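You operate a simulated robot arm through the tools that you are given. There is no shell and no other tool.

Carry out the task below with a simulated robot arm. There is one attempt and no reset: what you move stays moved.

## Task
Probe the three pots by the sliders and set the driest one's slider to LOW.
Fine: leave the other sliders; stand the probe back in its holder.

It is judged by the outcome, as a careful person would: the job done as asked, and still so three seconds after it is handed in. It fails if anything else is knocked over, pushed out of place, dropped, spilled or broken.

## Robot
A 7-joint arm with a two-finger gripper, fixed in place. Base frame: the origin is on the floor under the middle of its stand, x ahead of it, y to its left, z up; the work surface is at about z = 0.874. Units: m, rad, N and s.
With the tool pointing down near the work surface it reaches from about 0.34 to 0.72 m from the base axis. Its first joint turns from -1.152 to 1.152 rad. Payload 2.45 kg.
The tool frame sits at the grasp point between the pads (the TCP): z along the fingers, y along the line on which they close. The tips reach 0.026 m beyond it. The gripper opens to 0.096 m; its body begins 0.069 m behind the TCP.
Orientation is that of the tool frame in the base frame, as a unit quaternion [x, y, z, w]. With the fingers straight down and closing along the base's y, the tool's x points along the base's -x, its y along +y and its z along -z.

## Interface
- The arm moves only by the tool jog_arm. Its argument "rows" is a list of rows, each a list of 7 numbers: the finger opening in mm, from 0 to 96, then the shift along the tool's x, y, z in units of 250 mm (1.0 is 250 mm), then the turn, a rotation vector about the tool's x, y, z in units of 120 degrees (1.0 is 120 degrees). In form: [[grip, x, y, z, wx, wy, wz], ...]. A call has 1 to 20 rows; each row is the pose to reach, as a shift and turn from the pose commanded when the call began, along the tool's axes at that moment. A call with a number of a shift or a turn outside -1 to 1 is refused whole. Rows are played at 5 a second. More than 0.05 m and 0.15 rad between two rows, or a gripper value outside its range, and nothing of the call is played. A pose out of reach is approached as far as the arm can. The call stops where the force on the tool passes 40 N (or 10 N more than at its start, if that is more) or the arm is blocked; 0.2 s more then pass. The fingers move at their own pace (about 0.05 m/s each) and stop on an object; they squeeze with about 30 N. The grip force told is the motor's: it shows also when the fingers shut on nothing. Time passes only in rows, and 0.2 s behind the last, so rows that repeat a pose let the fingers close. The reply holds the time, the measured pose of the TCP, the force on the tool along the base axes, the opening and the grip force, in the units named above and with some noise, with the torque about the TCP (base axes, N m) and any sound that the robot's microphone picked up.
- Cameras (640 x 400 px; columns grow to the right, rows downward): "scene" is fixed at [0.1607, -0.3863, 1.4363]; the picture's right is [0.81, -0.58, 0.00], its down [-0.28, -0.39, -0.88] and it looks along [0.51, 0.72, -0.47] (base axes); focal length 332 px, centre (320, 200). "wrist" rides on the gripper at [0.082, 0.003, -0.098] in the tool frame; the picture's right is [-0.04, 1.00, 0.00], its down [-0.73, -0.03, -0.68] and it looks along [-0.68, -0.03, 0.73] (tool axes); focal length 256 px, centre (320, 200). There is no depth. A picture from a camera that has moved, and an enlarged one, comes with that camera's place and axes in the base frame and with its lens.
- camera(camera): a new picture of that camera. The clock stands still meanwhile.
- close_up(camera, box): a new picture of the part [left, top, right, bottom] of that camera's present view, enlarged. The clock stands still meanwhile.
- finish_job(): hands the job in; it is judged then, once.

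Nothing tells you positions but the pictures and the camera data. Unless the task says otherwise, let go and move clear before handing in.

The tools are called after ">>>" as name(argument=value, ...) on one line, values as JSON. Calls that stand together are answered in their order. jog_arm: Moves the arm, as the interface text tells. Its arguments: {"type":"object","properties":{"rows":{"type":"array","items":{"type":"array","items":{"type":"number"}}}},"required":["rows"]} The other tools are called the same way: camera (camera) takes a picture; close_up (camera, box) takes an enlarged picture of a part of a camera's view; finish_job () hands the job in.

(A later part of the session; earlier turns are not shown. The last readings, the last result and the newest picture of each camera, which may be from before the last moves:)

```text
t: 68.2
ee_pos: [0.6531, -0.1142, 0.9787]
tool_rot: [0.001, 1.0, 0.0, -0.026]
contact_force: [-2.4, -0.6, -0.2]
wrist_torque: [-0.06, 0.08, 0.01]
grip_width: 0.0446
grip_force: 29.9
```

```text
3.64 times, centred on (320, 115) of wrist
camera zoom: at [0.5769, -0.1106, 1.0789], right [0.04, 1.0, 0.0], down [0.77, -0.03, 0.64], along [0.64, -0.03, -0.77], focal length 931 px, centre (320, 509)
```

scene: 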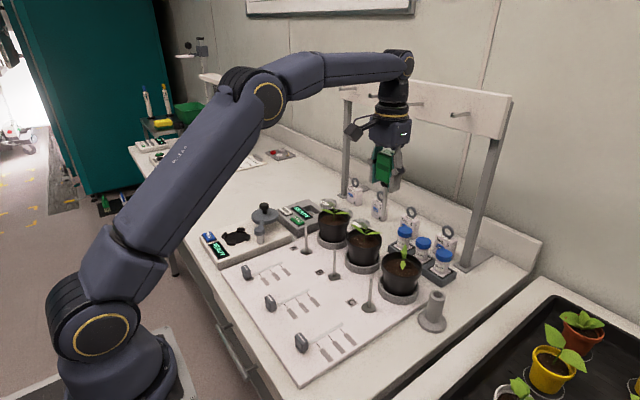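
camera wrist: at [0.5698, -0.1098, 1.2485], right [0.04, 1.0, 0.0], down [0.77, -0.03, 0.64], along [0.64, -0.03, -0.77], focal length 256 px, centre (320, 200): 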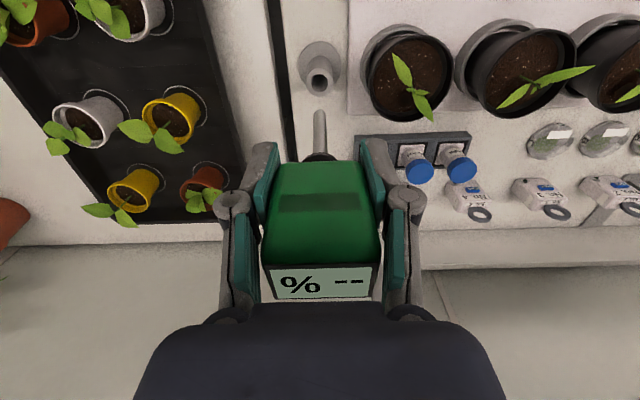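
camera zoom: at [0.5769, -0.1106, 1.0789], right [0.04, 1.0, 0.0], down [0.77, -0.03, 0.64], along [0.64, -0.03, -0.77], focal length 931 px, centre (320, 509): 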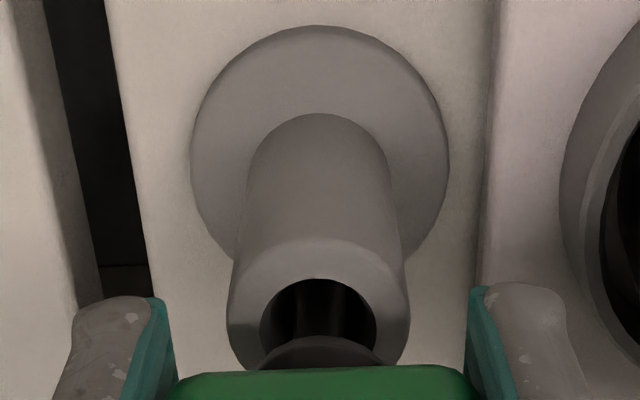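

The collar is almost at the tube mouth with a slight side load in x. I'll ease 1.5 mm back in x and go down a few millimetres more.

>>> jog_arm(rows=[[20, 0.006, 0, 0.004, 0, 0, 0], [20, 0.006, 0, 0.012, 0, 0, 0], [20, 0.006, 0, 0.02, 0, 0, 0], [20, 0.006, 0, 0.02, 0, 0, 0]])

>>> close_up(camera="scene", box=[400, 220, 480, 330])

>>> close_up(camera="wrist", box=[280, 60, 360, 170])

```text
t: 69.2
ee_pos: [0.6522, -0.1149, 0.9729]
tool_rot: [0.001, 1.0, 0.0, -0.025]
contact_force: [0.0, 0.5, -1.7]
wrist_torque: [-0.03, 0.01, -0.01]
grip_width: 0.0445
grip_force: 30.4
```

```text
3.64 times, centred on (440, 275) of scene
camera zoom: at [0.1607, -0.3863, 1.4363], right [0.81, -0.58, 0.0], down [-0.28, -0.39, -0.88], along [0.51, 0.72, -0.47], focal length 1206 px, centre (-116, -73)
```

zoom: 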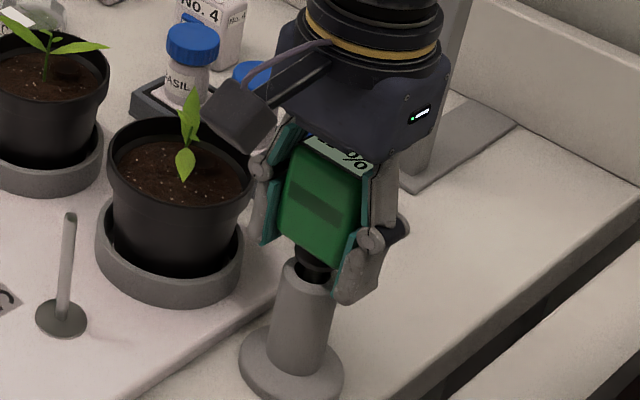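

```text
3.64 times, centred on (320, 115) of wrist
camera zoom: at [0.575, -0.1102, 1.0737], right [0.04, 1.0, 0.0], down [0.77, -0.03, 0.64], along [0.64, -0.03, -0.77], focal length 931 px, centre (320, 509)
```

zoom: 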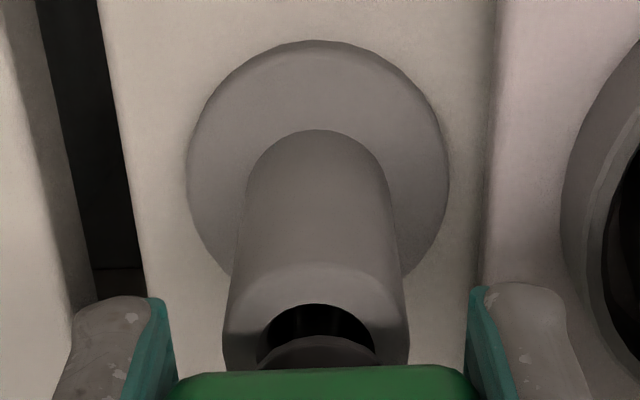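

I'll compare with the original seating using the same crop I took at the start.

>>> close_up(camera="scene", box=[380, 230, 480, 340])

```text
3.64 times, centred on (430, 285) of scene
camera zoom: at [0.1607, -0.3863, 1.4363], right [0.81, -0.58, 0.0], down [-0.28, -0.39, -0.88], along [0.51, 0.72, -0.47], focal length 1206 px, centre (-80, -109)
```

zoom: 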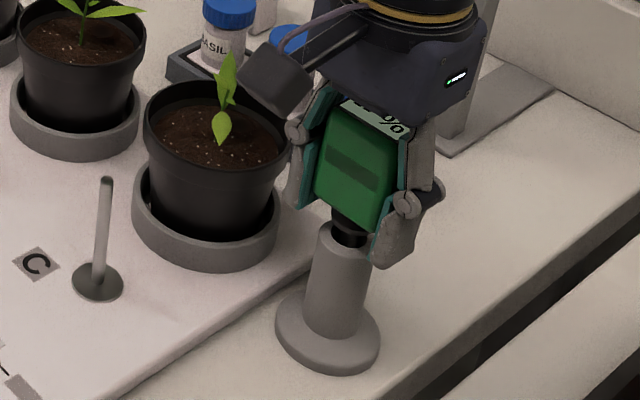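

It's within about 3 mm of its original seating. I'll lower those last 3 mm and then open the fingers gently to 56 mm.

>>> jog_arm(rows=[[20, 0, 0, 0.006, 0, 0, 0], [20, -0.0005, 0, 0.012, 0, 0, 0], [20, -0.0005, 0, 0.012, 0, 0, 0]])

>>> close_up(camera="scene", box=[380, 230, 480, 340])

```text
t: 70.0
ee_pos: [0.6524, -0.116, 0.9717]
tool_rot: [0.001, 1.0, 0.0, -0.024]
contact_force: [-5.7, 1.6, 18.0]
wrist_torque: [0.23, 0.46, -0.02]
grip_width: 0.0447
grip_force: 29.9
```

```text
3.64 times, centred on (430, 285) of scene
camera zoom: at [0.1601, -0.3862, 1.4364], right [0.81, -0.58, 0.0], down [-0.28, -0.39, -0.88], along [0.51, 0.72, -0.47], focal length 1206 px, centre (-80, -109)
```

zoom: 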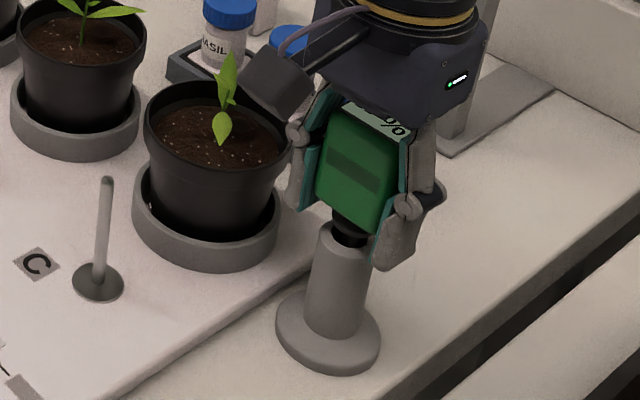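

It has bottomed out in the holder, with 18 N of vertical contact. I'll relieve the pressure and open the fingers.

>>> jog_arm(rows=[[20, 0, 0, -0.008, 0, 0, 0], [48, 0, 0, -0.008, 0, 0, 0], [56, 0, 0, -0.008, 0, 0, 0], [56, 0, 0, -0.008, 0, 0, 0]])

>>> close_up(camera="scene", box=[380, 230, 480, 340])

>>> camera(camera="wrist")

```text
t: 71.0
ee_pos: [0.6518, -0.1143, 0.9728]
tool_rot: [0.0, 1.0, 0.0, -0.025]
contact_force: [-0.3, -0.6, 0.3]
wrist_torque: [0.0, 0.03, 0.04]
grip_width: 0.0558
grip_force: 0.1
```

```text
3.64 times, centred on (430, 285) of scene
camera zoom: at [0.1607, -0.3863, 1.4363], right [0.81, -0.58, 0.0], down [-0.28, -0.39, -0.88], along [0.51, 0.72, -0.47], focal length 1206 px, centre (-80, -109)
```

zoom: 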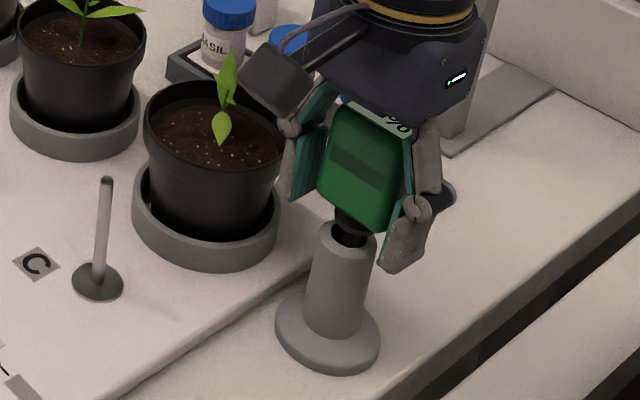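

```text
taken
camera wrist: at [0.5752, -0.1102, 1.0733], right [0.04, 1.0, 0.0], down [0.77, -0.03, 0.64], along [0.64, -0.03, -0.77], focal length 256 px, centre (320, 200)
```

wrist: 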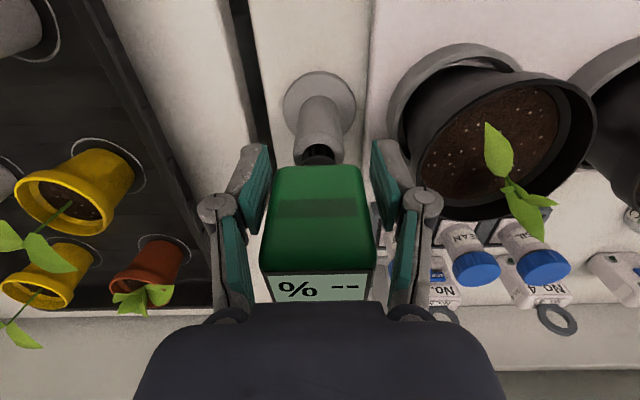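

The probe stands free in the holder. I'll withdraw straight up and check that it stays upright.

>>> jog_arm(rows=[[56, 0.003, 0, -0.05, 0, 0, 0], [56, 0.008, 0, -0.15, 0, 0, 0], [56, 0.0135, 0, -0.26, 0, 0, 0], [56, 0.0209, 0, -0.4, 0, 0, 0], [56, 0.029, 0, -0.55, 0, 0, 0], [56, 0.029, 0, -0.55, 0, -0.024, 0]])

>>> close_up(camera="scene", box=[380, 230, 480, 340])

>>> camera(camera="wrist")

```text
t: 72.4
ee_pos: [0.6531, -0.1129, 1.1092]
tool_rot: [0.0, 1.0, 0.0, 0.0]
contact_force: [0.2, 0.8, 0.1]
wrist_torque: [-0.02, 0.0, -0.02]
grip_width: 0.0561
grip_force: 0.1
```

```text
3.64 times, centred on (430, 285) of scene
camera zoom: at [0.1607, -0.3863, 1.4363], right [0.81, -0.58, 0.0], down [-0.28, -0.39, -0.88], along [0.51, 0.72, -0.47], focal length 1206 px, centre (-80, -109)
```

zoom: 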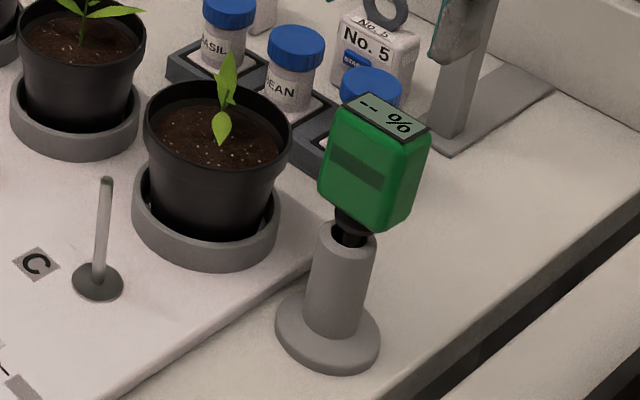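

```text
taken
camera wrist: at [0.5704, -0.1094, 1.2058], right [0.04, 1.0, 0.0], down [0.73, -0.03, 0.68], along [0.68, -0.03, -0.73], focal length 256 px, centre (320, 200)
```

wrist: 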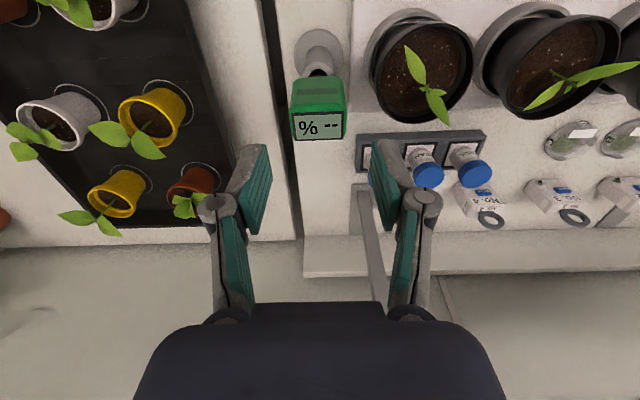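

The probe is back in its holder, leaning slightly but held deep in the tube. I'll re-check the slider C labels from the scene camera.

>>> close_up(camera="scene", box=[290, 315, 370, 370])

>>> camera(camera="scene")

>>> close_up(camera="scene", box=[230, 250, 330, 320])

```text
7.27 times, centred on (330, 342) of scene
camera zoom: at [0.1607, -0.3863, 1.4363], right [0.81, -0.58, 0.0], down [-0.28, -0.39, -0.88], along [0.51, 0.72, -0.47], focal length 2413 px, centre (247, -836)
```

zoom: 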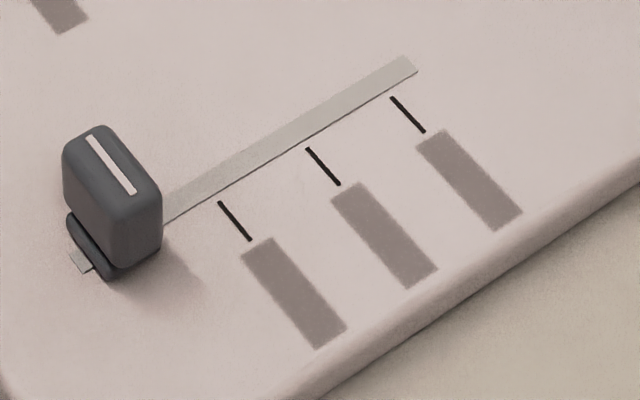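

```text
taken
```

scene: 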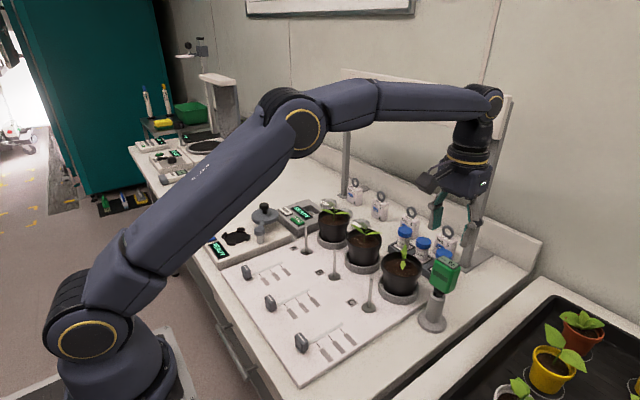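

```text
5.71 times, centred on (280, 285) of scene
camera zoom: at [0.1607, -0.3863, 1.4363], right [0.81, -0.58, 0.0], down [-0.28, -0.39, -0.88], along [0.51, 0.72, -0.47], focal length 1896 px, centre (549, -286)
```

zoom: 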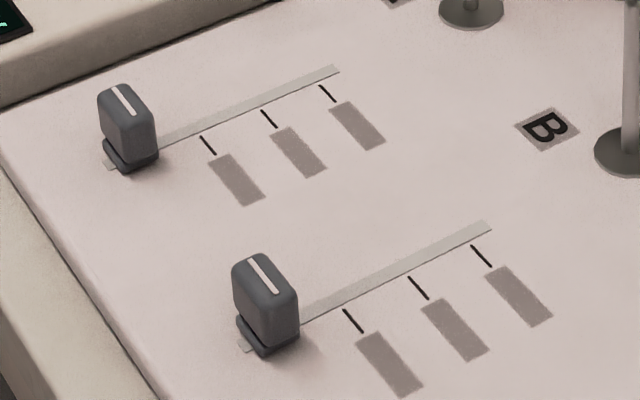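

The labels are still blank. The knob's current stop sits exactly one spacing before the first tick (stops at about 0.383, then 0.412, 0.441, 0.4705). I'll move toward slider C's knob for another close look.

>>> jog_arm(rows=[[56, 0.15, 0.05, 0, 0, 0, 0], [56, 0.3, 0.11, 0, 0, 0, 0], [56, 0.45, 0.17, 0, 0, 0, 0], [56, 0.6, 0.23, 0.05, 0, 0, 0], [56, 0.75, 0.28, 0.1, 0, 0, 0], [56, 0.9, 0.32, 0.15, 0, 0, 0]])

>>> camera(camera="wrist")

>>> close_up(camera="wrist", box=[240, 60, 400, 160])

>>> close_up(camera="scene", box=[380, 230, 480, 340])

```text
t: 73.8
ee_pos: [0.4248, -0.0337, 1.0719]
tool_rot: [0.001, 1.0, 0.0, 0.001]
contact_force: [-0.6, -0.3, 0.1]
wrist_torque: [0.01, -0.01, 0.01]
grip_width: 0.056
grip_force: 0.2
```

```text
taken
camera wrist: at [0.3434, -0.0293, 1.1689], right [0.04, 1.0, 0.0], down [0.73, -0.03, 0.68], along [0.68, -0.03, -0.73], focal length 256 px, centre (320, 200)
```

wrist: 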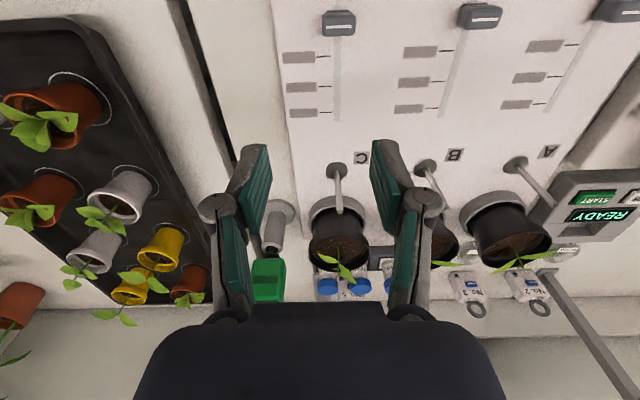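

```text
4.00 times, centred on (320, 110) of wrist
camera zoom: at [0.3434, -0.0293, 1.1689], right [0.04, 1.0, 0.0], down [0.73, -0.03, 0.68], along [0.68, -0.03, -0.73], focal length 1024 px, centre (320, 560)
```

zoom: 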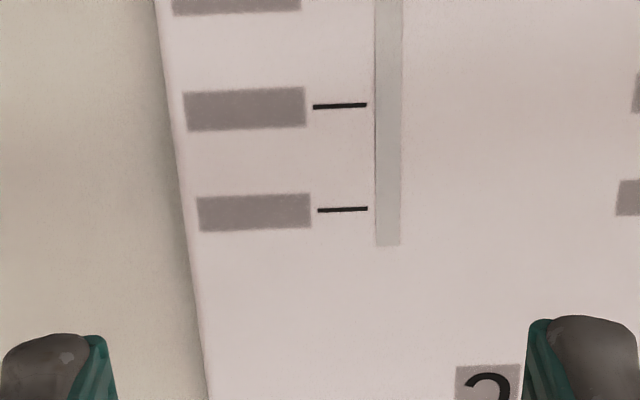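

```text
3.64 times, centred on (430, 285) of scene
camera zoom: at [0.1607, -0.3863, 1.4363], right [0.81, -0.58, 0.0], down [-0.28, -0.39, -0.88], along [0.51, 0.72, -0.47], focal length 1206 px, centre (-80, -109)
```

zoom: 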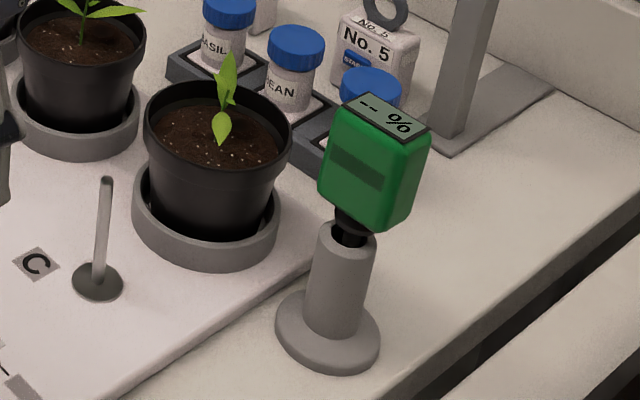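

The probe is stable in its holder. I'll try one closer look at the labels: fingers closed and tilted 35° forward, so the camera is only about 7–8 cm above the panel.

>>> jog_arm(rows=[[10, -0.1, -0.04, 0.1, 0, -0.05, 0], [10, -0.2, -0.08, 0.2, 0, -0.1, 0], [10, -0.3, -0.111, 0.28, 0, -0.16, 0], [10, -0.33, -0.111, 0.28, 0, -0.22, 0], [10, -0.33, -0.111, 0.28, 0, -0.2917, 0], [10, -0.33, -0.111, 0.4, 0, -0.2917, 0], [10, -0.33, -0.111, 0.5, 0, -0.2917, 0], [10, -0.33, -0.111, 0.57, 0, -0.2917, 0]])

>>> camera(camera="wrist")

>>> close_up(camera="wrist", box=[240, 0, 420, 100])

>>> camera(camera="scene")

```text
t: 75.6
ee_pos: [0.5085, -0.063, 0.9298]
tool_rot: [0.001, 0.954, 0.0, 0.301]
contact_force: [-0.3, -0.3, 0.2]
wrist_torque: [0.0, -0.03, -0.01]
grip_width: 0.0102
grip_force: 0.0
```

```text
taken
camera wrist: at [0.3857, -0.0574, 0.9617], right [0.03, 1.0, 0.02], down [0.21, -0.03, 0.98], along [0.98, -0.03, -0.21], focal length 256 px, centre (320, 200)
```

wrist: 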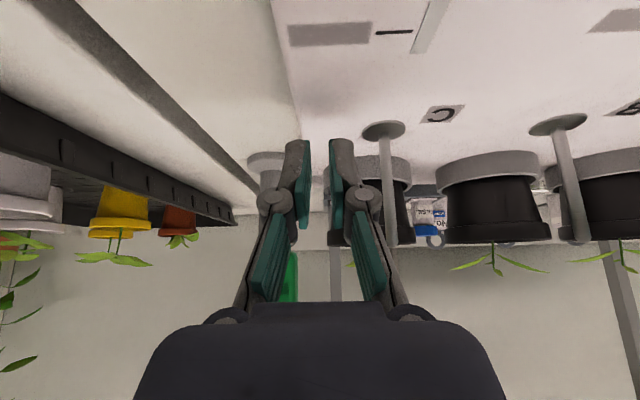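

```text
3.56 times, centred on (330, 50) of wrist
camera zoom: at [0.3857, -0.0574, 0.9617], right [0.03, 1.0, 0.02], down [0.21, -0.03, 0.98], along [0.98, -0.03, -0.21], focal length 910 px, centre (284, 733)
```

zoom: 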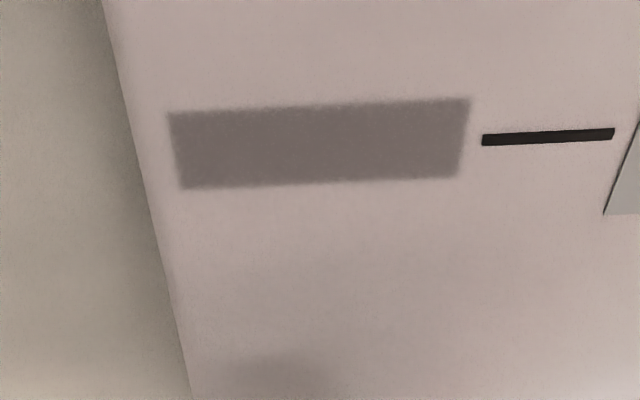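

```text
taken
```

scene: 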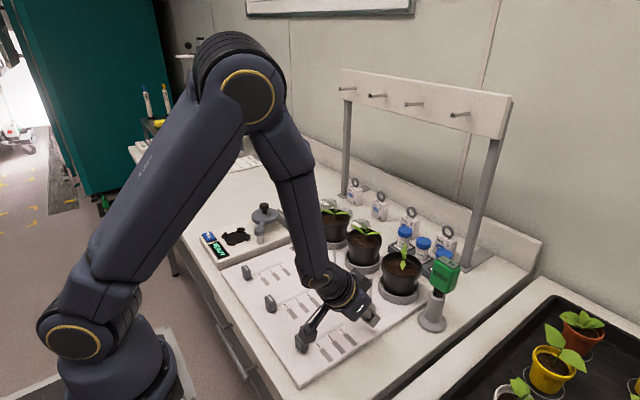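

The labels stay blank even at about 0.1 m, so they can't be read. The sensible reading is off at the home stop, then LOW at the first tick, rising with travel. I'll raise, level the tool and go above knob C.

>>> jog_arm(rows=[[10, -0.07, 0, -0.1, 0, 0, 0], [10, -0.14, 0, -0.2, 0, 0, 0], [10, -0.2066, 0, -0.295, 0, 0, 0], [30, -0.2066, 0, -0.295, 0, 0.06, 0], [50, -0.2066, 0, -0.295, 0, 0.12, 0], [50, -0.2066, 0, -0.295, 0, 0.18, 0], [50, -0.2066, 0, -0.295, 0, 0.24, 0], [50, -0.2066, 0, -0.295, 0, 0.2917, 0]])

>>> jog_arm(rows=[[50, 0.15, 0.06, 0, 0, 0, 0], [50, 0.3, 0.12, 0, 0, 0, 0], [50, 0.45, 0.178, 0.0, 0, 0, 0], [50, 0.504, 0.178, 0.08, 0, 0, 0], [50, 0.504, 0.178, 0.08, 0, 0, 0]])

>>> camera(camera="wrist")

>>> close_up(camera="scene", box=[270, 270, 370, 370])

```text
t: 77.4
ee_pos: [0.5079, -0.0624, 1.0206]
tool_rot: [0.0, 1.0, 0.0, -0.001]
contact_force: [0.2, 0.5, -0.3]
wrist_torque: [0.0, 0.01, 0.0]
grip_width: 0.05
grip_force: 0.0
```

```text
t: 78.6
ee_pos: [0.3835, -0.0173, 0.9998]
tool_rot: [0.0, 1.0, -0.001, 0.0]
contact_force: [0.6, 0.6, -0.5]
wrist_torque: [0.02, 0.04, -0.01]
grip_width: 0.0502
grip_force: 0.0
```

```text
taken
camera wrist: at [0.3018, -0.0138, 1.0969], right [0.04, 1.0, 0.0], down [0.73, -0.03, 0.68], along [0.68, -0.03, -0.73], focal length 256 px, centre (320, 200)
```

wrist: 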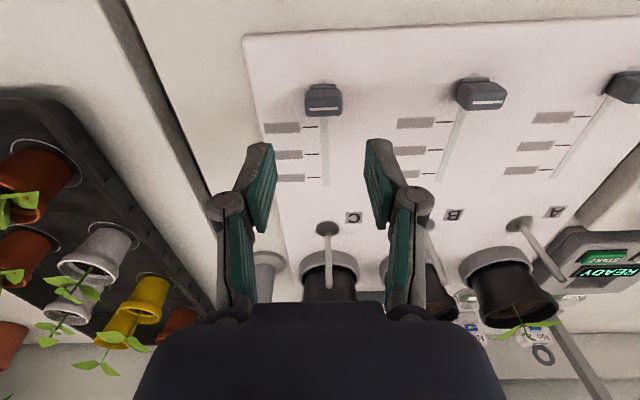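

```text
4.00 times, centred on (320, 320) of scene
camera zoom: at [0.1607, -0.3863, 1.4363], right [0.81, -0.58, 0.0], down [-0.28, -0.39, -0.88], along [0.51, 0.72, -0.47], focal length 1327 px, centre (320, -280)
```

zoom: 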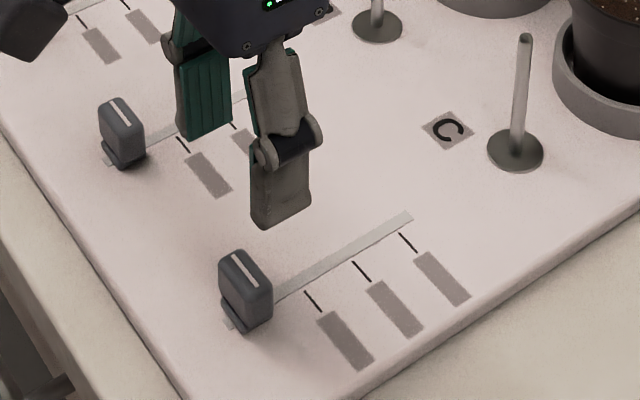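

I'm above slider C. I'll zoom in on the knob to align precisely.

>>> close_up(camera="wrist", box=[280, 70, 380, 200])

```text
3.08 times, centred on (330, 135) of wrist
camera zoom: at [0.3018, -0.0138, 1.0969], right [0.04, 1.0, 0.0], down [0.73, -0.03, 0.68], along [0.68, -0.03, -0.73], focal length 788 px, centre (289, 400)
```

zoom: 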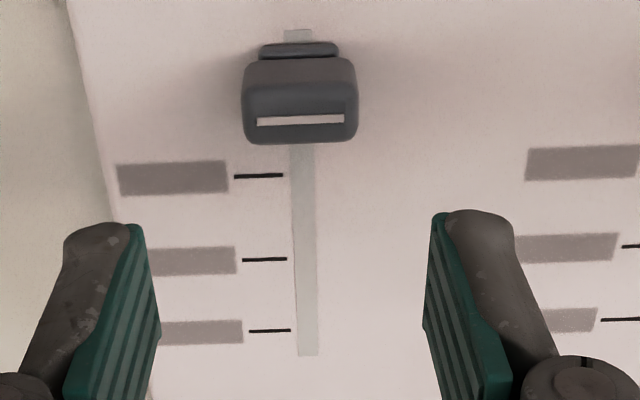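

The knob is centred at about (0.381, -0.015). I'll shift a couple of millimetres and lower the open fingers around it, tips about 1 cm above the panel.

>>> jog_arm(rows=[[50, 0.011, 0.008, 0.1, 0, 0, 0], [50, 0.011, 0.008, 0.2, 0, 0, 0], [50, 0.011, 0.008, 0.28, 0, 0, 0], [50, 0.011, 0.008, 0.318, 0, 0, 0], [50, 0.011, 0.008, 0.318, 0, 0, 0]])

>>> close_up(camera="wrist", box=[220, 80, 420, 260])

>>> close_up(camera="scene", box=[270, 290, 370, 370])

```text
t: 79.8
ee_pos: [0.381, -0.0157, 0.9185]
tool_rot: [0.0, 1.0, 0.001, 0.0]
contact_force: [0.3, -0.4, -0.6]
wrist_torque: [0.0, -0.01, -0.03]
grip_width: 0.05
grip_force: 0.0
```

```text
2.22 times, centred on (320, 170) of wrist
camera zoom: at [0.2985, -0.0112, 1.0161], right [0.04, 1.0, 0.0], down [0.73, -0.03, 0.68], along [0.68, -0.03, -0.73], focal length 569 px, centre (320, 267)
```

zoom: 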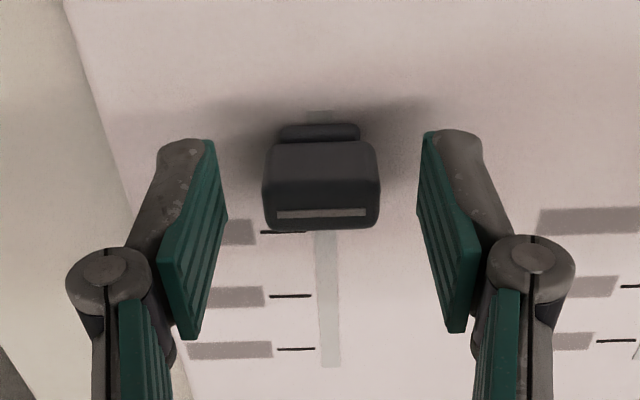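

```text
5.00 times, centred on (320, 330) of scene
camera zoom: at [0.1607, -0.3863, 1.4363], right [0.81, -0.58, 0.0], down [-0.28, -0.39, -0.88], along [0.51, 0.72, -0.47], focal length 1659 px, centre (320, -450)
```

zoom: 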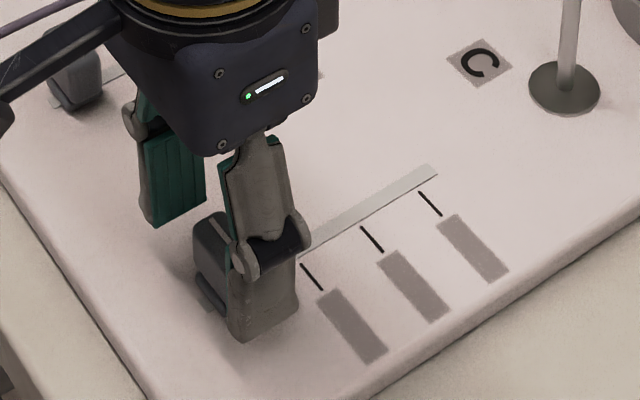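

The knob is lower and slightly further forward than I first computed (top about z = 0.903, x ≈ 0.386). I'll shift 5 mm forward and 8 mm down, then close gently on it.

>>> jog_arm(rows=[[50, -0.02, 0, 0.01, 0, 0, 0], [50, -0.02, 0, 0.032, 0, 0, 0], [40, -0.02, 0, 0.032, 0, 0, 0], [30, -0.02, 0, 0.032, 0, 0, 0], [15, -0.02, 0, 0.032, 0, 0, 0], [15, -0.02, 0, 0.032, 0, 0, 0]])

>>> close_up(camera="wrist", box=[220, 80, 420, 260])

>>> close_up(camera="scene", box=[270, 290, 370, 370])

```text
t: 81.2
ee_pos: [0.3849, -0.0147, 0.9125]
tool_rot: [0.0, 1.0, -0.001, 0.0]
contact_force: [0.8, 7.7, 1.6]
wrist_torque: [0.17, -0.04, 0.01]
grip_width: 0.0291
grip_force: 43.5
```

```text
2.22 times, centred on (320, 170) of wrist
camera zoom: at [0.303, -0.0112, 1.0088], right [0.04, 1.0, 0.0], down [0.73, -0.03, 0.68], along [0.68, -0.03, -0.73], focal length 569 px, centre (320, 267)
```

zoom: 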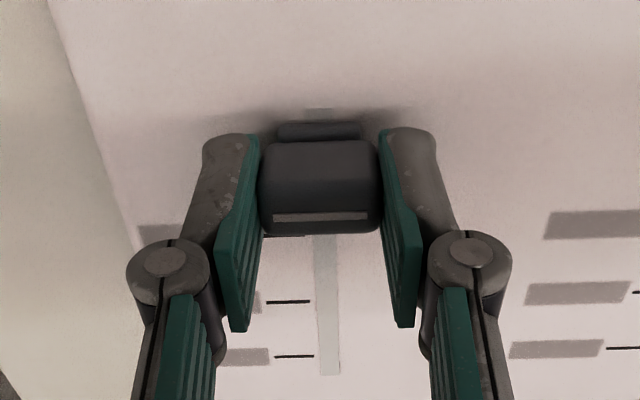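

```text
5.00 times, centred on (320, 330) of scene
camera zoom: at [0.1607, -0.3861, 1.4363], right [0.81, -0.58, 0.0], down [-0.28, -0.39, -0.88], along [0.51, 0.72, -0.47], focal length 1659 px, centre (320, -450)
```

zoom: 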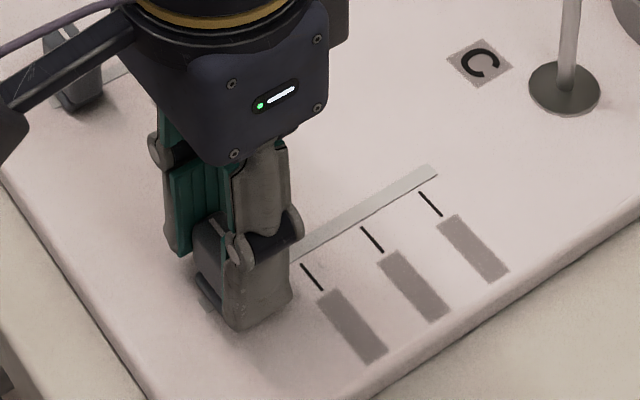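

The knob is gripped with a slight sideways load. I'll centre about 1 mm in +y and slide it forward to the first tick in small steps.

>>> jog_arm(rows=[[15, 0, 0.004, 0, 0, 0, 0], [15, -0.02, 0.004, 0, 0, 0, 0], [15, -0.04, 0.004, 0, 0, 0, 0], [15, -0.06, 0.004, 0, 0, 0, 0], [15, -0.08, 0.004, 0, 0, 0, 0], [15, -0.1, 0.004, 0, 0, 0, 0], [15, -0.112, 0.004, 0, 0, 0, 0], [15, -0.112, 0.004, 0, 0, 0, 0]])

>>> close_up(camera="wrist", box=[220, 80, 420, 260])

>>> close_up(camera="scene", box=[270, 290, 370, 370])

>>> camera(camera="scene")

```text
t: 83.0
ee_pos: [0.4127, -0.0159, 0.9122]
tool_rot: [0.002, 1.0, 0.0, 0.0]
contact_force: [1.9, -24.8, -21.2]
wrist_torque: [-0.49, 0.76, 0.08]
grip_width: 0.0287
grip_force: 45.4
```

```text
2.22 times, centred on (320, 170) of wrist
camera zoom: at [0.3314, -0.0107, 1.009], right [0.04, 1.0, 0.0], down [0.73, -0.03, 0.68], along [0.68, -0.03, -0.73], focal length 569 px, centre (320, 267)
```

zoom: 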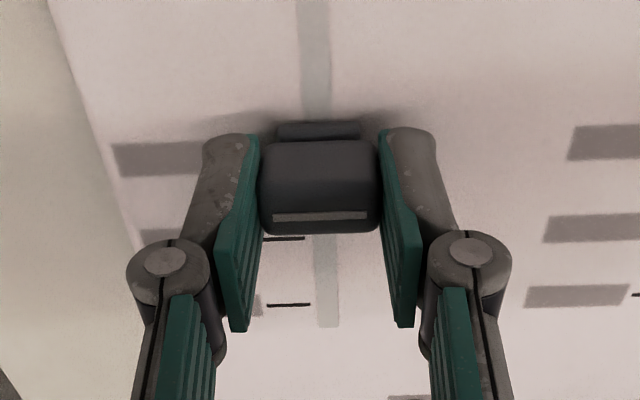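

```text
5.00 times, centred on (320, 330) of scene
camera zoom: at [0.161, -0.3869, 1.436], right [0.81, -0.58, 0.0], down [-0.28, -0.39, -0.88], along [0.51, 0.72, -0.47], focal length 1659 px, centre (320, -450)
```

zoom: 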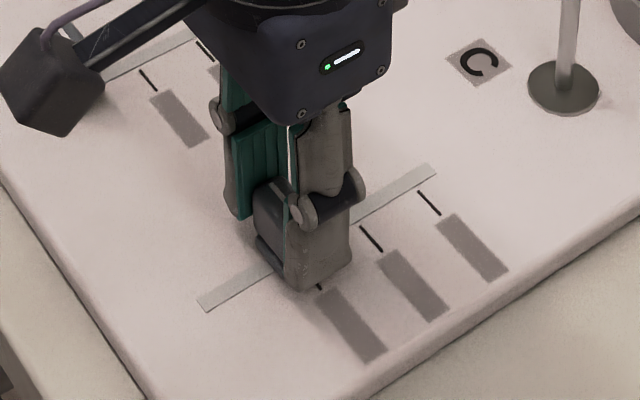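

```text
taken
```

scene: 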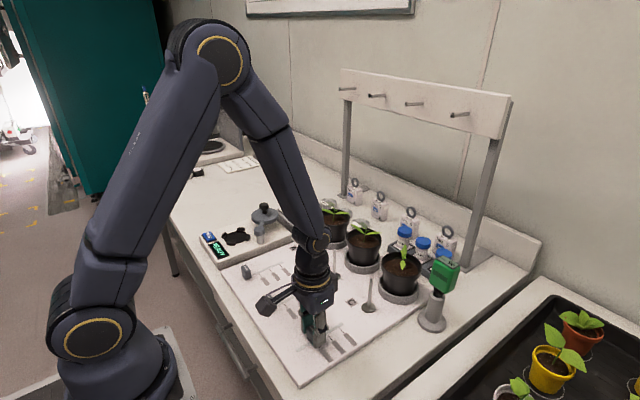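

The knob slid with the gripper and its line is now at about x = 0.415, level with the first tick. I'll relieve the sideways load, open, and rise to check from above.

>>> jog_arm(rows=[[15, 0, -0.003, 0, 0, 0, 0], [30, 0, -0.003, 0, 0, 0, 0], [46, 0, -0.003, 0, 0, 0, 0], [50, 0, -0.003, 0, 0, 0, 0], [50, 0, -0.003, -0.06, 0, 0, 0], [50, 0, -0.003, -0.2, 0, 0, 0], [50, 0, -0.003, -0.36, 0, 0, 0]])

>>> camera(camera="wrist")

>>> close_up(camera="wrist", box=[260, 60, 380, 180])

>>> close_up(camera="scene", box=[270, 290, 370, 370])

```text
t: 84.6
ee_pos: [0.4128, -0.0136, 1.0002]
tool_rot: [0.001, 1.0, 0.0, 0.0]
contact_force: [0.1, -0.3, 0.3]
wrist_torque: [-0.01, 0.02, -0.02]
grip_width: 0.0503
grip_force: 0.0
```

```text
taken
camera wrist: at [0.3312, -0.0103, 1.0975], right [0.04, 1.0, 0.0], down [0.73, -0.03, 0.68], along [0.68, -0.03, -0.73], focal length 256 px, centre (320, 200)
```

wrist: 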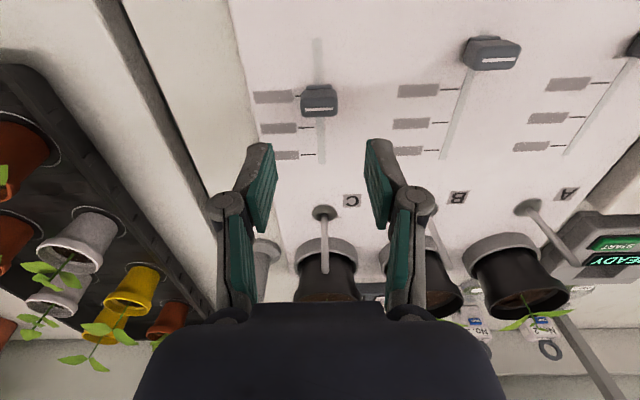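

```text
3.33 times, centred on (320, 120) of wrist
camera zoom: at [0.3312, -0.0103, 1.0975], right [0.04, 1.0, 0.0], down [0.73, -0.03, 0.68], along [0.68, -0.03, -0.73], focal length 853 px, centre (320, 467)
```

zoom: 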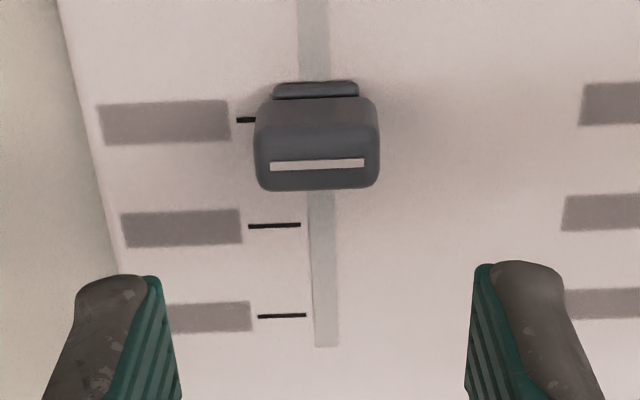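

```text
5.00 times, centred on (320, 330) of scene
camera zoom: at [0.1607, -0.3863, 1.4363], right [0.81, -0.58, 0.0], down [-0.28, -0.39, -0.88], along [0.51, 0.72, -0.47], focal length 1659 px, centre (320, -450)
```

zoom: 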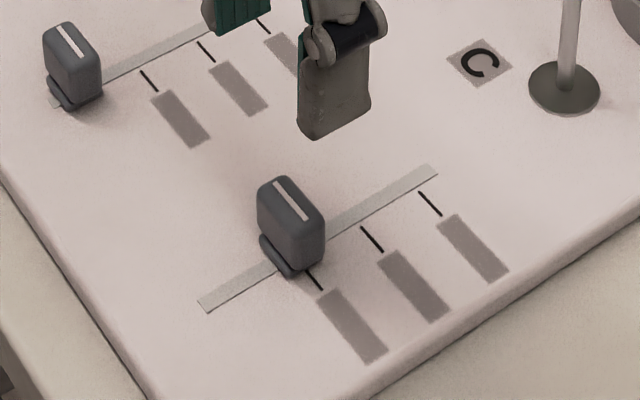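

Knob C now lines up with the first tick. Since the labels were blank, I'll check the whiteboard with the wrist camera for guidance on slider order, raising and turning toward the wall.

>>> jog_arm(rows=[[50, 0, 0, -0.15, 0, 0, 0], [50, 0, 0, -0.3, 0, 0, -0.06], [50, 0, 0, -0.45, 0, 0, -0.12], [50, 0, 0, -0.6, 0, 0, -0.18], [50, 0, 0, -0.75, 0, 0, -0.24], [50, 0, 0, -0.9, 0, 0, -0.3], [50, 0, 0, -1.0, 0, 0, -0.36], [50, 0, 0, -1.0, 0, 0, -0.41]])

>>> jog_arm(rows=[[50, 0, 0, 0, 0, -0.065, 0], [50, 0, 0, 0, 0, -0.13, 0], [50, 0, 0, 0, 0, -0.195, 0], [50, 0, 0, 0, 0, -0.26, 0], [50, 0, 0, 0, 0, -0.325, 0], [50, 0, 0, 0, 0, -0.39, 0], [50, 0, 0, 0, 0, -0.455, 0], [50, 0, 0, 0, 0, -0.52, 0], [50, 0, 0, 0, 0, -0.585, 0], [50, 0, 0, 0, 0, -0.62, 0]])

>>> camera(camera="wrist")

>>> camera(camera="scene")

```text
t: 86.4
ee_pos: [0.4109, -0.0146, 1.2528]
tool_rot: [-0.417, 0.909, 0.0, 0.0]
contact_force: [0.6, -0.1, -0.3]
wrist_torque: [-0.02, -0.01, 0.02]
grip_width: 0.0499
grip_force: 0.0
```

```text
t: 88.6
ee_pos: [0.4129, -0.016, 1.2524]
tool_rot: [-0.33, 0.724, 0.251, 0.551]
contact_force: [1.0, 0.4, -0.3]
wrist_torque: [0.02, -0.01, -0.01]
grip_width: 0.0498
grip_force: 0.1
```

```text
taken
camera wrist: at [0.334, -0.1003, 1.1985], right [-0.75, 0.66, 0.04], down [-0.28, -0.37, 0.89], along [0.6, 0.65, 0.46], focal length 256 px, centre (320, 200)
```

wrist: 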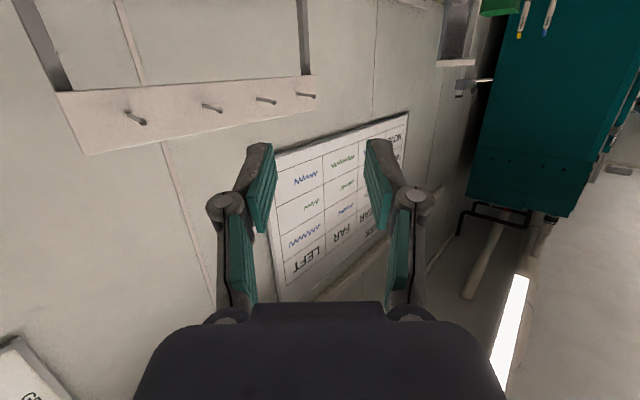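

```text
taken
```

scene: 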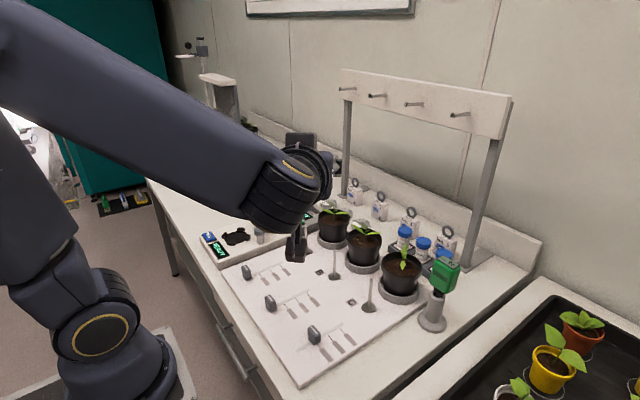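

The whiteboard is in view, upside down, with column headings such as LEFT and FAR. I'll zoom in on it and on the sheet at the lower left.

>>> close_up(camera="wrist", box=[260, 100, 420, 310])

>>> close_up(camera="wrist", box=[0, 320, 100, 400])

>>> close_up(camera="scene", box=[270, 300, 370, 370])

```text
1.90 times, centred on (340, 205) of wrist
camera zoom: at [0.334, -0.1003, 1.1985], right [-0.75, 0.66, 0.04], down [-0.28, -0.37, 0.89], along [0.6, 0.65, 0.46], focal length 488 px, centre (282, 190)
```

zoom: 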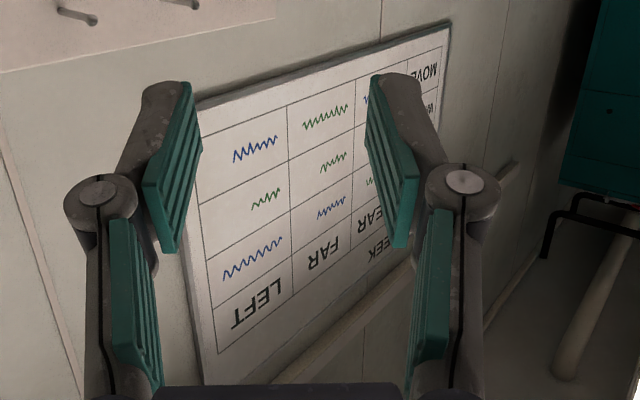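

```text
5.00 times, centred on (50, 360) of wrist
camera zoom: at [0.334, -0.1003, 1.1985], right [-0.75, 0.66, 0.04], down [-0.28, -0.37, 0.89], along [0.6, 0.65, 0.46], focal length 1280 px, centre (1670, -600)
```

zoom: 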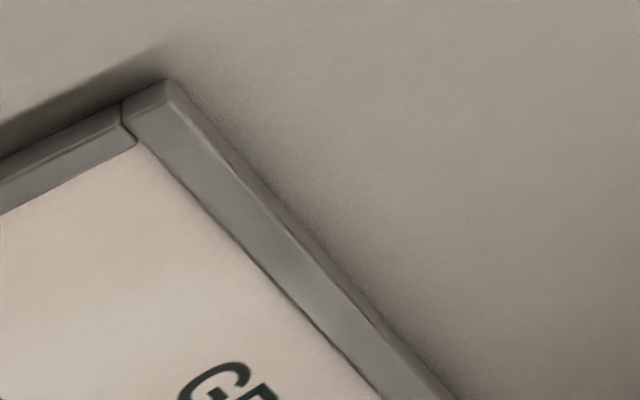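

```text
5.71 times, centred on (320, 335) of scene
camera zoom: at [0.1607, -0.3863, 1.4363], right [0.81, -0.58, 0.0], down [-0.28, -0.39, -0.88], along [0.51, 0.72, -0.47], focal length 1896 px, centre (320, -571)
```

zoom: 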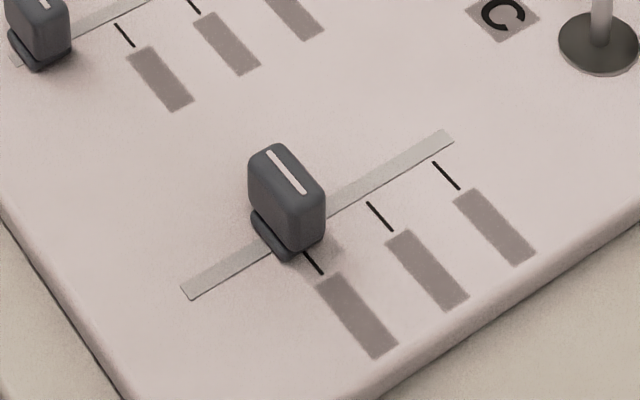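

The whiteboard is a week schedule and not relevant, but another framed poster starting "G…" hangs on the wall to the right. I'll turn to read it.

>>> jog_arm(rows=[[50, 0, 0, 0, 0.06, 0, 0.0166], [50, 0, 0, 0, 0.12, 0, 0.0332], [50, 0, 0, 0, 0.18, 0, 0.0498], [50, 0, 0, 0, 0.24, 0, 0.0664], [50, 0, 0, 0, 0.3, 0, 0.083], [50, 0, 0, 0, 0.36, 0, 0.0996], [50, 0, 0, 0, 0.42, 0, 0.116], [50, 0, 0, 0, 0.482, 0, 0.133]])

>>> camera(camera="wrist")

```text
t: 90.4
ee_pos: [0.4229, -0.0132, 1.2756]
tool_rot: [0.077, 0.793, -0.059, 0.601]
contact_force: [0.4, 0.4, 1.0]
wrist_torque: [-0.01, -0.03, -0.04]
grip_width: 0.0502
grip_force: 0.0
out of reach, approached as far as the arm can: row 4, 5, 6, 7, 8
```

```text
taken
camera wrist: at [0.3094, 0.0134, 1.2217], right [0.2, 0.98, 0.04], down [-0.45, 0.06, 0.89], along [0.87, -0.2, 0.46], focal length 256 px, centre (320, 200)
```

wrist: 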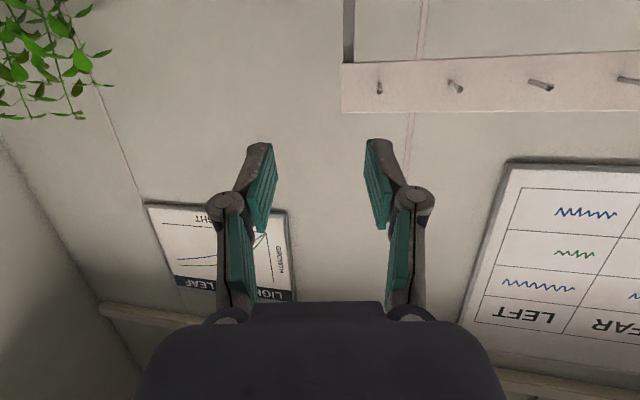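

>>> close_up(camera="wrist", box=[135, 190, 305, 310])

>>> close_up(camera="wrist", box=[450, 150, 640, 360])

```text
3.33 times, centred on (220, 250) of wrist
camera zoom: at [0.3094, 0.0134, 1.2217], right [0.2, 0.98, 0.04], down [-0.45, 0.06, 0.89], along [0.87, -0.2, 0.46], focal length 853 px, centre (653, 33)
```

zoom: 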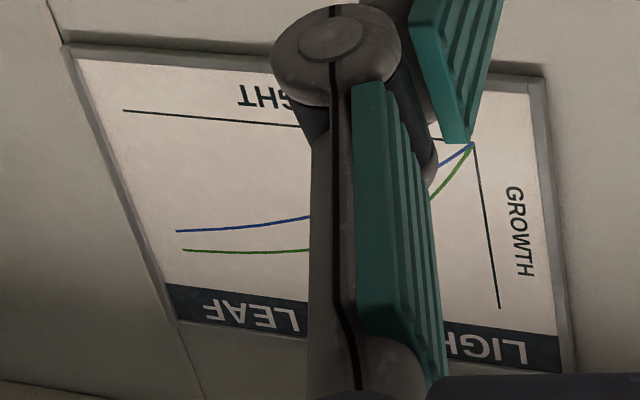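

```text
1.90 times, centred on (545, 255) of wrist
camera zoom: at [0.3094, 0.0134, 1.2217], right [0.2, 0.98, 0.04], down [-0.45, 0.06, 0.89], along [0.87, -0.2, 0.46], focal length 488 px, centre (-109, 95)
```

zoom: 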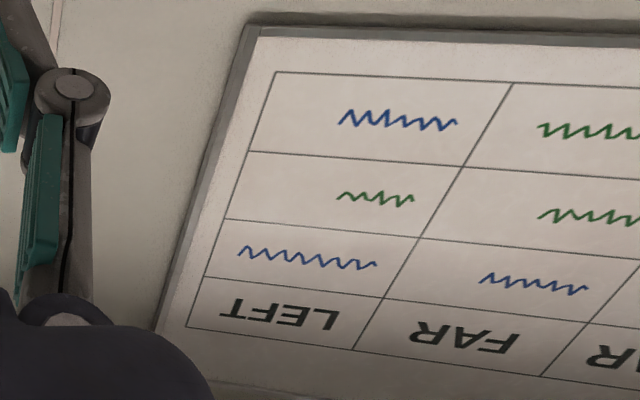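

The poster and whiteboard say nothing about the sliders. I'll try one last very close look at a label: gripper closed, tilted 45°, camera about 6–7 cm away. First I'll reorient up here and move in at height.

>>> jog_arm(rows=[[5, 0, 0, 0, -0.02, 0.06, -0.012], [5, 0, 0, 0, -0.04, 0.12, -0.023], [5, 0, 0, 0, -0.06, 0.18, -0.035], [5, 0, 0, 0, -0.081, 0.243, -0.047], [5, 0, 0, 0, -0.081, 0.243, -0.047]])

>>> jog_arm(rows=[[5, 0.02, -0.04, 0.14, 0, 0, 0], [5, 0.035, -0.08, 0.3, 0, 0, 0], [5, 0.05, -0.12, 0.45, 0, 0, 0], [5, 0.065, -0.16, 0.6, 0, 0, 0], [5, 0.08, -0.2, 0.74, 0, 0, 0], [5, 0.085, -0.2, 0.82, 0, 0, 0]])

>>> camera(camera="wrist")

>>> camera(camera="scene")

```text
t: 91.6
ee_pos: [0.4237, -0.012, 1.2763]
tool_rot: [-0.002, 0.923, -0.001, 0.384]
contact_force: [-0.2, 0.0, 0.0]
wrist_torque: [0.01, -0.03, -0.01]
grip_width: 0.0051
grip_force: 0.0
out of reach, approached as far as the arm can: row 1
```

```text
t: 93.0
ee_pos: [0.523, -0.0462, 1.1409]
tool_rot: [-0.002, 0.923, -0.001, 0.384]
contact_force: [-0.1, -0.6, 0.3]
wrist_torque: [0.01, -0.01, -0.01]
grip_width: 0.0048
grip_force: 0.0
out of reach, approached as far as the arm can: row 5, 6
```

```text
taken
camera wrist: at [0.3964, -0.0433, 1.1506], right [0.03, 1.0, 0.02], down [0.03, -0.03, 1.0], along [1.0, -0.03, -0.03], focal length 256 px, centre (320, 200)
```

wrist: 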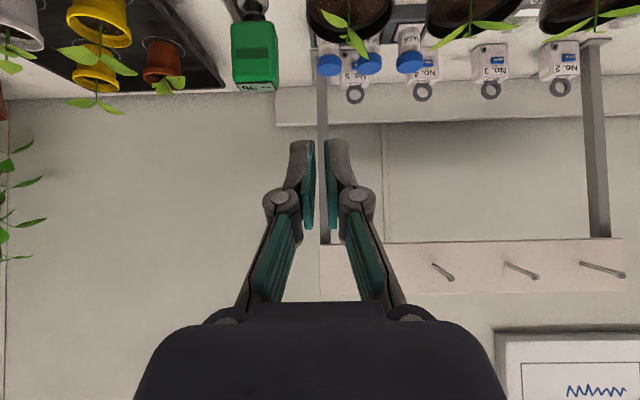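

```text
taken
```

scene: 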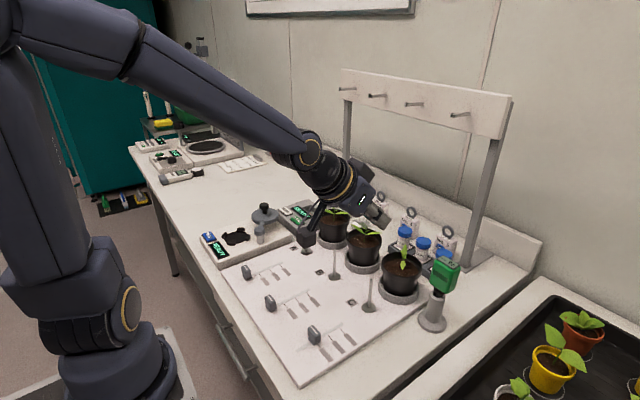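

Joint limits stop me slightly short, but x = 0.523 suits the middle label. I'll descend in stages, keeping the camera housing clear of knob C in y.

>>> jog_arm(rows=[[5, 0.12, -0.03, 0.12, 0, 0, 0], [5, 0.24, -0.068, 0.24, 0, 0, 0], [5, 0.36, -0.068, 0.36, 0, 0, 0], [5, 0.47, -0.068, 0.47, 0, 0, 0], [5, 0.56, -0.068, 0.56, 0, 0, 0]])

>>> camera(camera="wrist")

>>> close_up(camera="scene", box=[270, 250, 400, 370])

```text
t: 94.2
ee_pos: [0.5062, -0.0474, 1.1135]
tool_rot: [-0.003, 0.923, -0.001, 0.385]
contact_force: [-0.1, -0.2, 0.2]
wrist_torque: [-0.01, -0.01, -0.03]
grip_width: 0.0051
grip_force: 0.1
out of reach, approached as far as the arm can: row 1, 2, 3, 4, 5
```

```text
taken
camera wrist: at [0.3788, -0.0443, 1.1227], right [0.03, 1.0, 0.02], down [0.03, -0.03, 1.0], along [1.0, -0.03, -0.03], focal length 256 px, centre (320, 200)
```

wrist: 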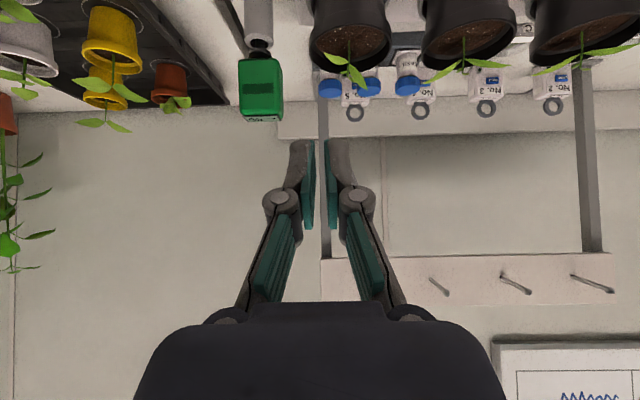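

```text
3.33 times, centred on (335, 310) of scene
camera zoom: at [0.1607, -0.3863, 1.4363], right [0.81, -0.58, 0.0], down [-0.28, -0.39, -0.88], along [0.51, 0.72, -0.47], focal length 1106 px, centre (270, -167)
```

zoom: 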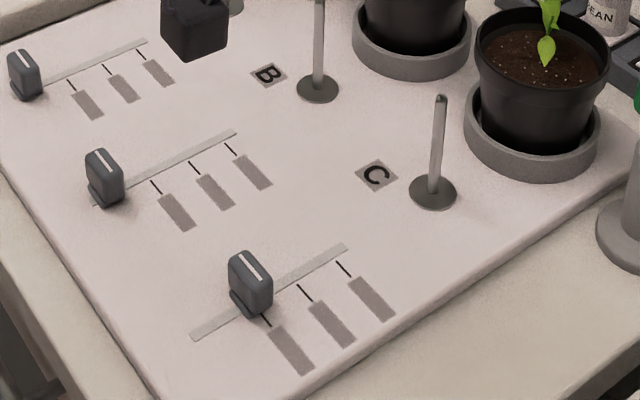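

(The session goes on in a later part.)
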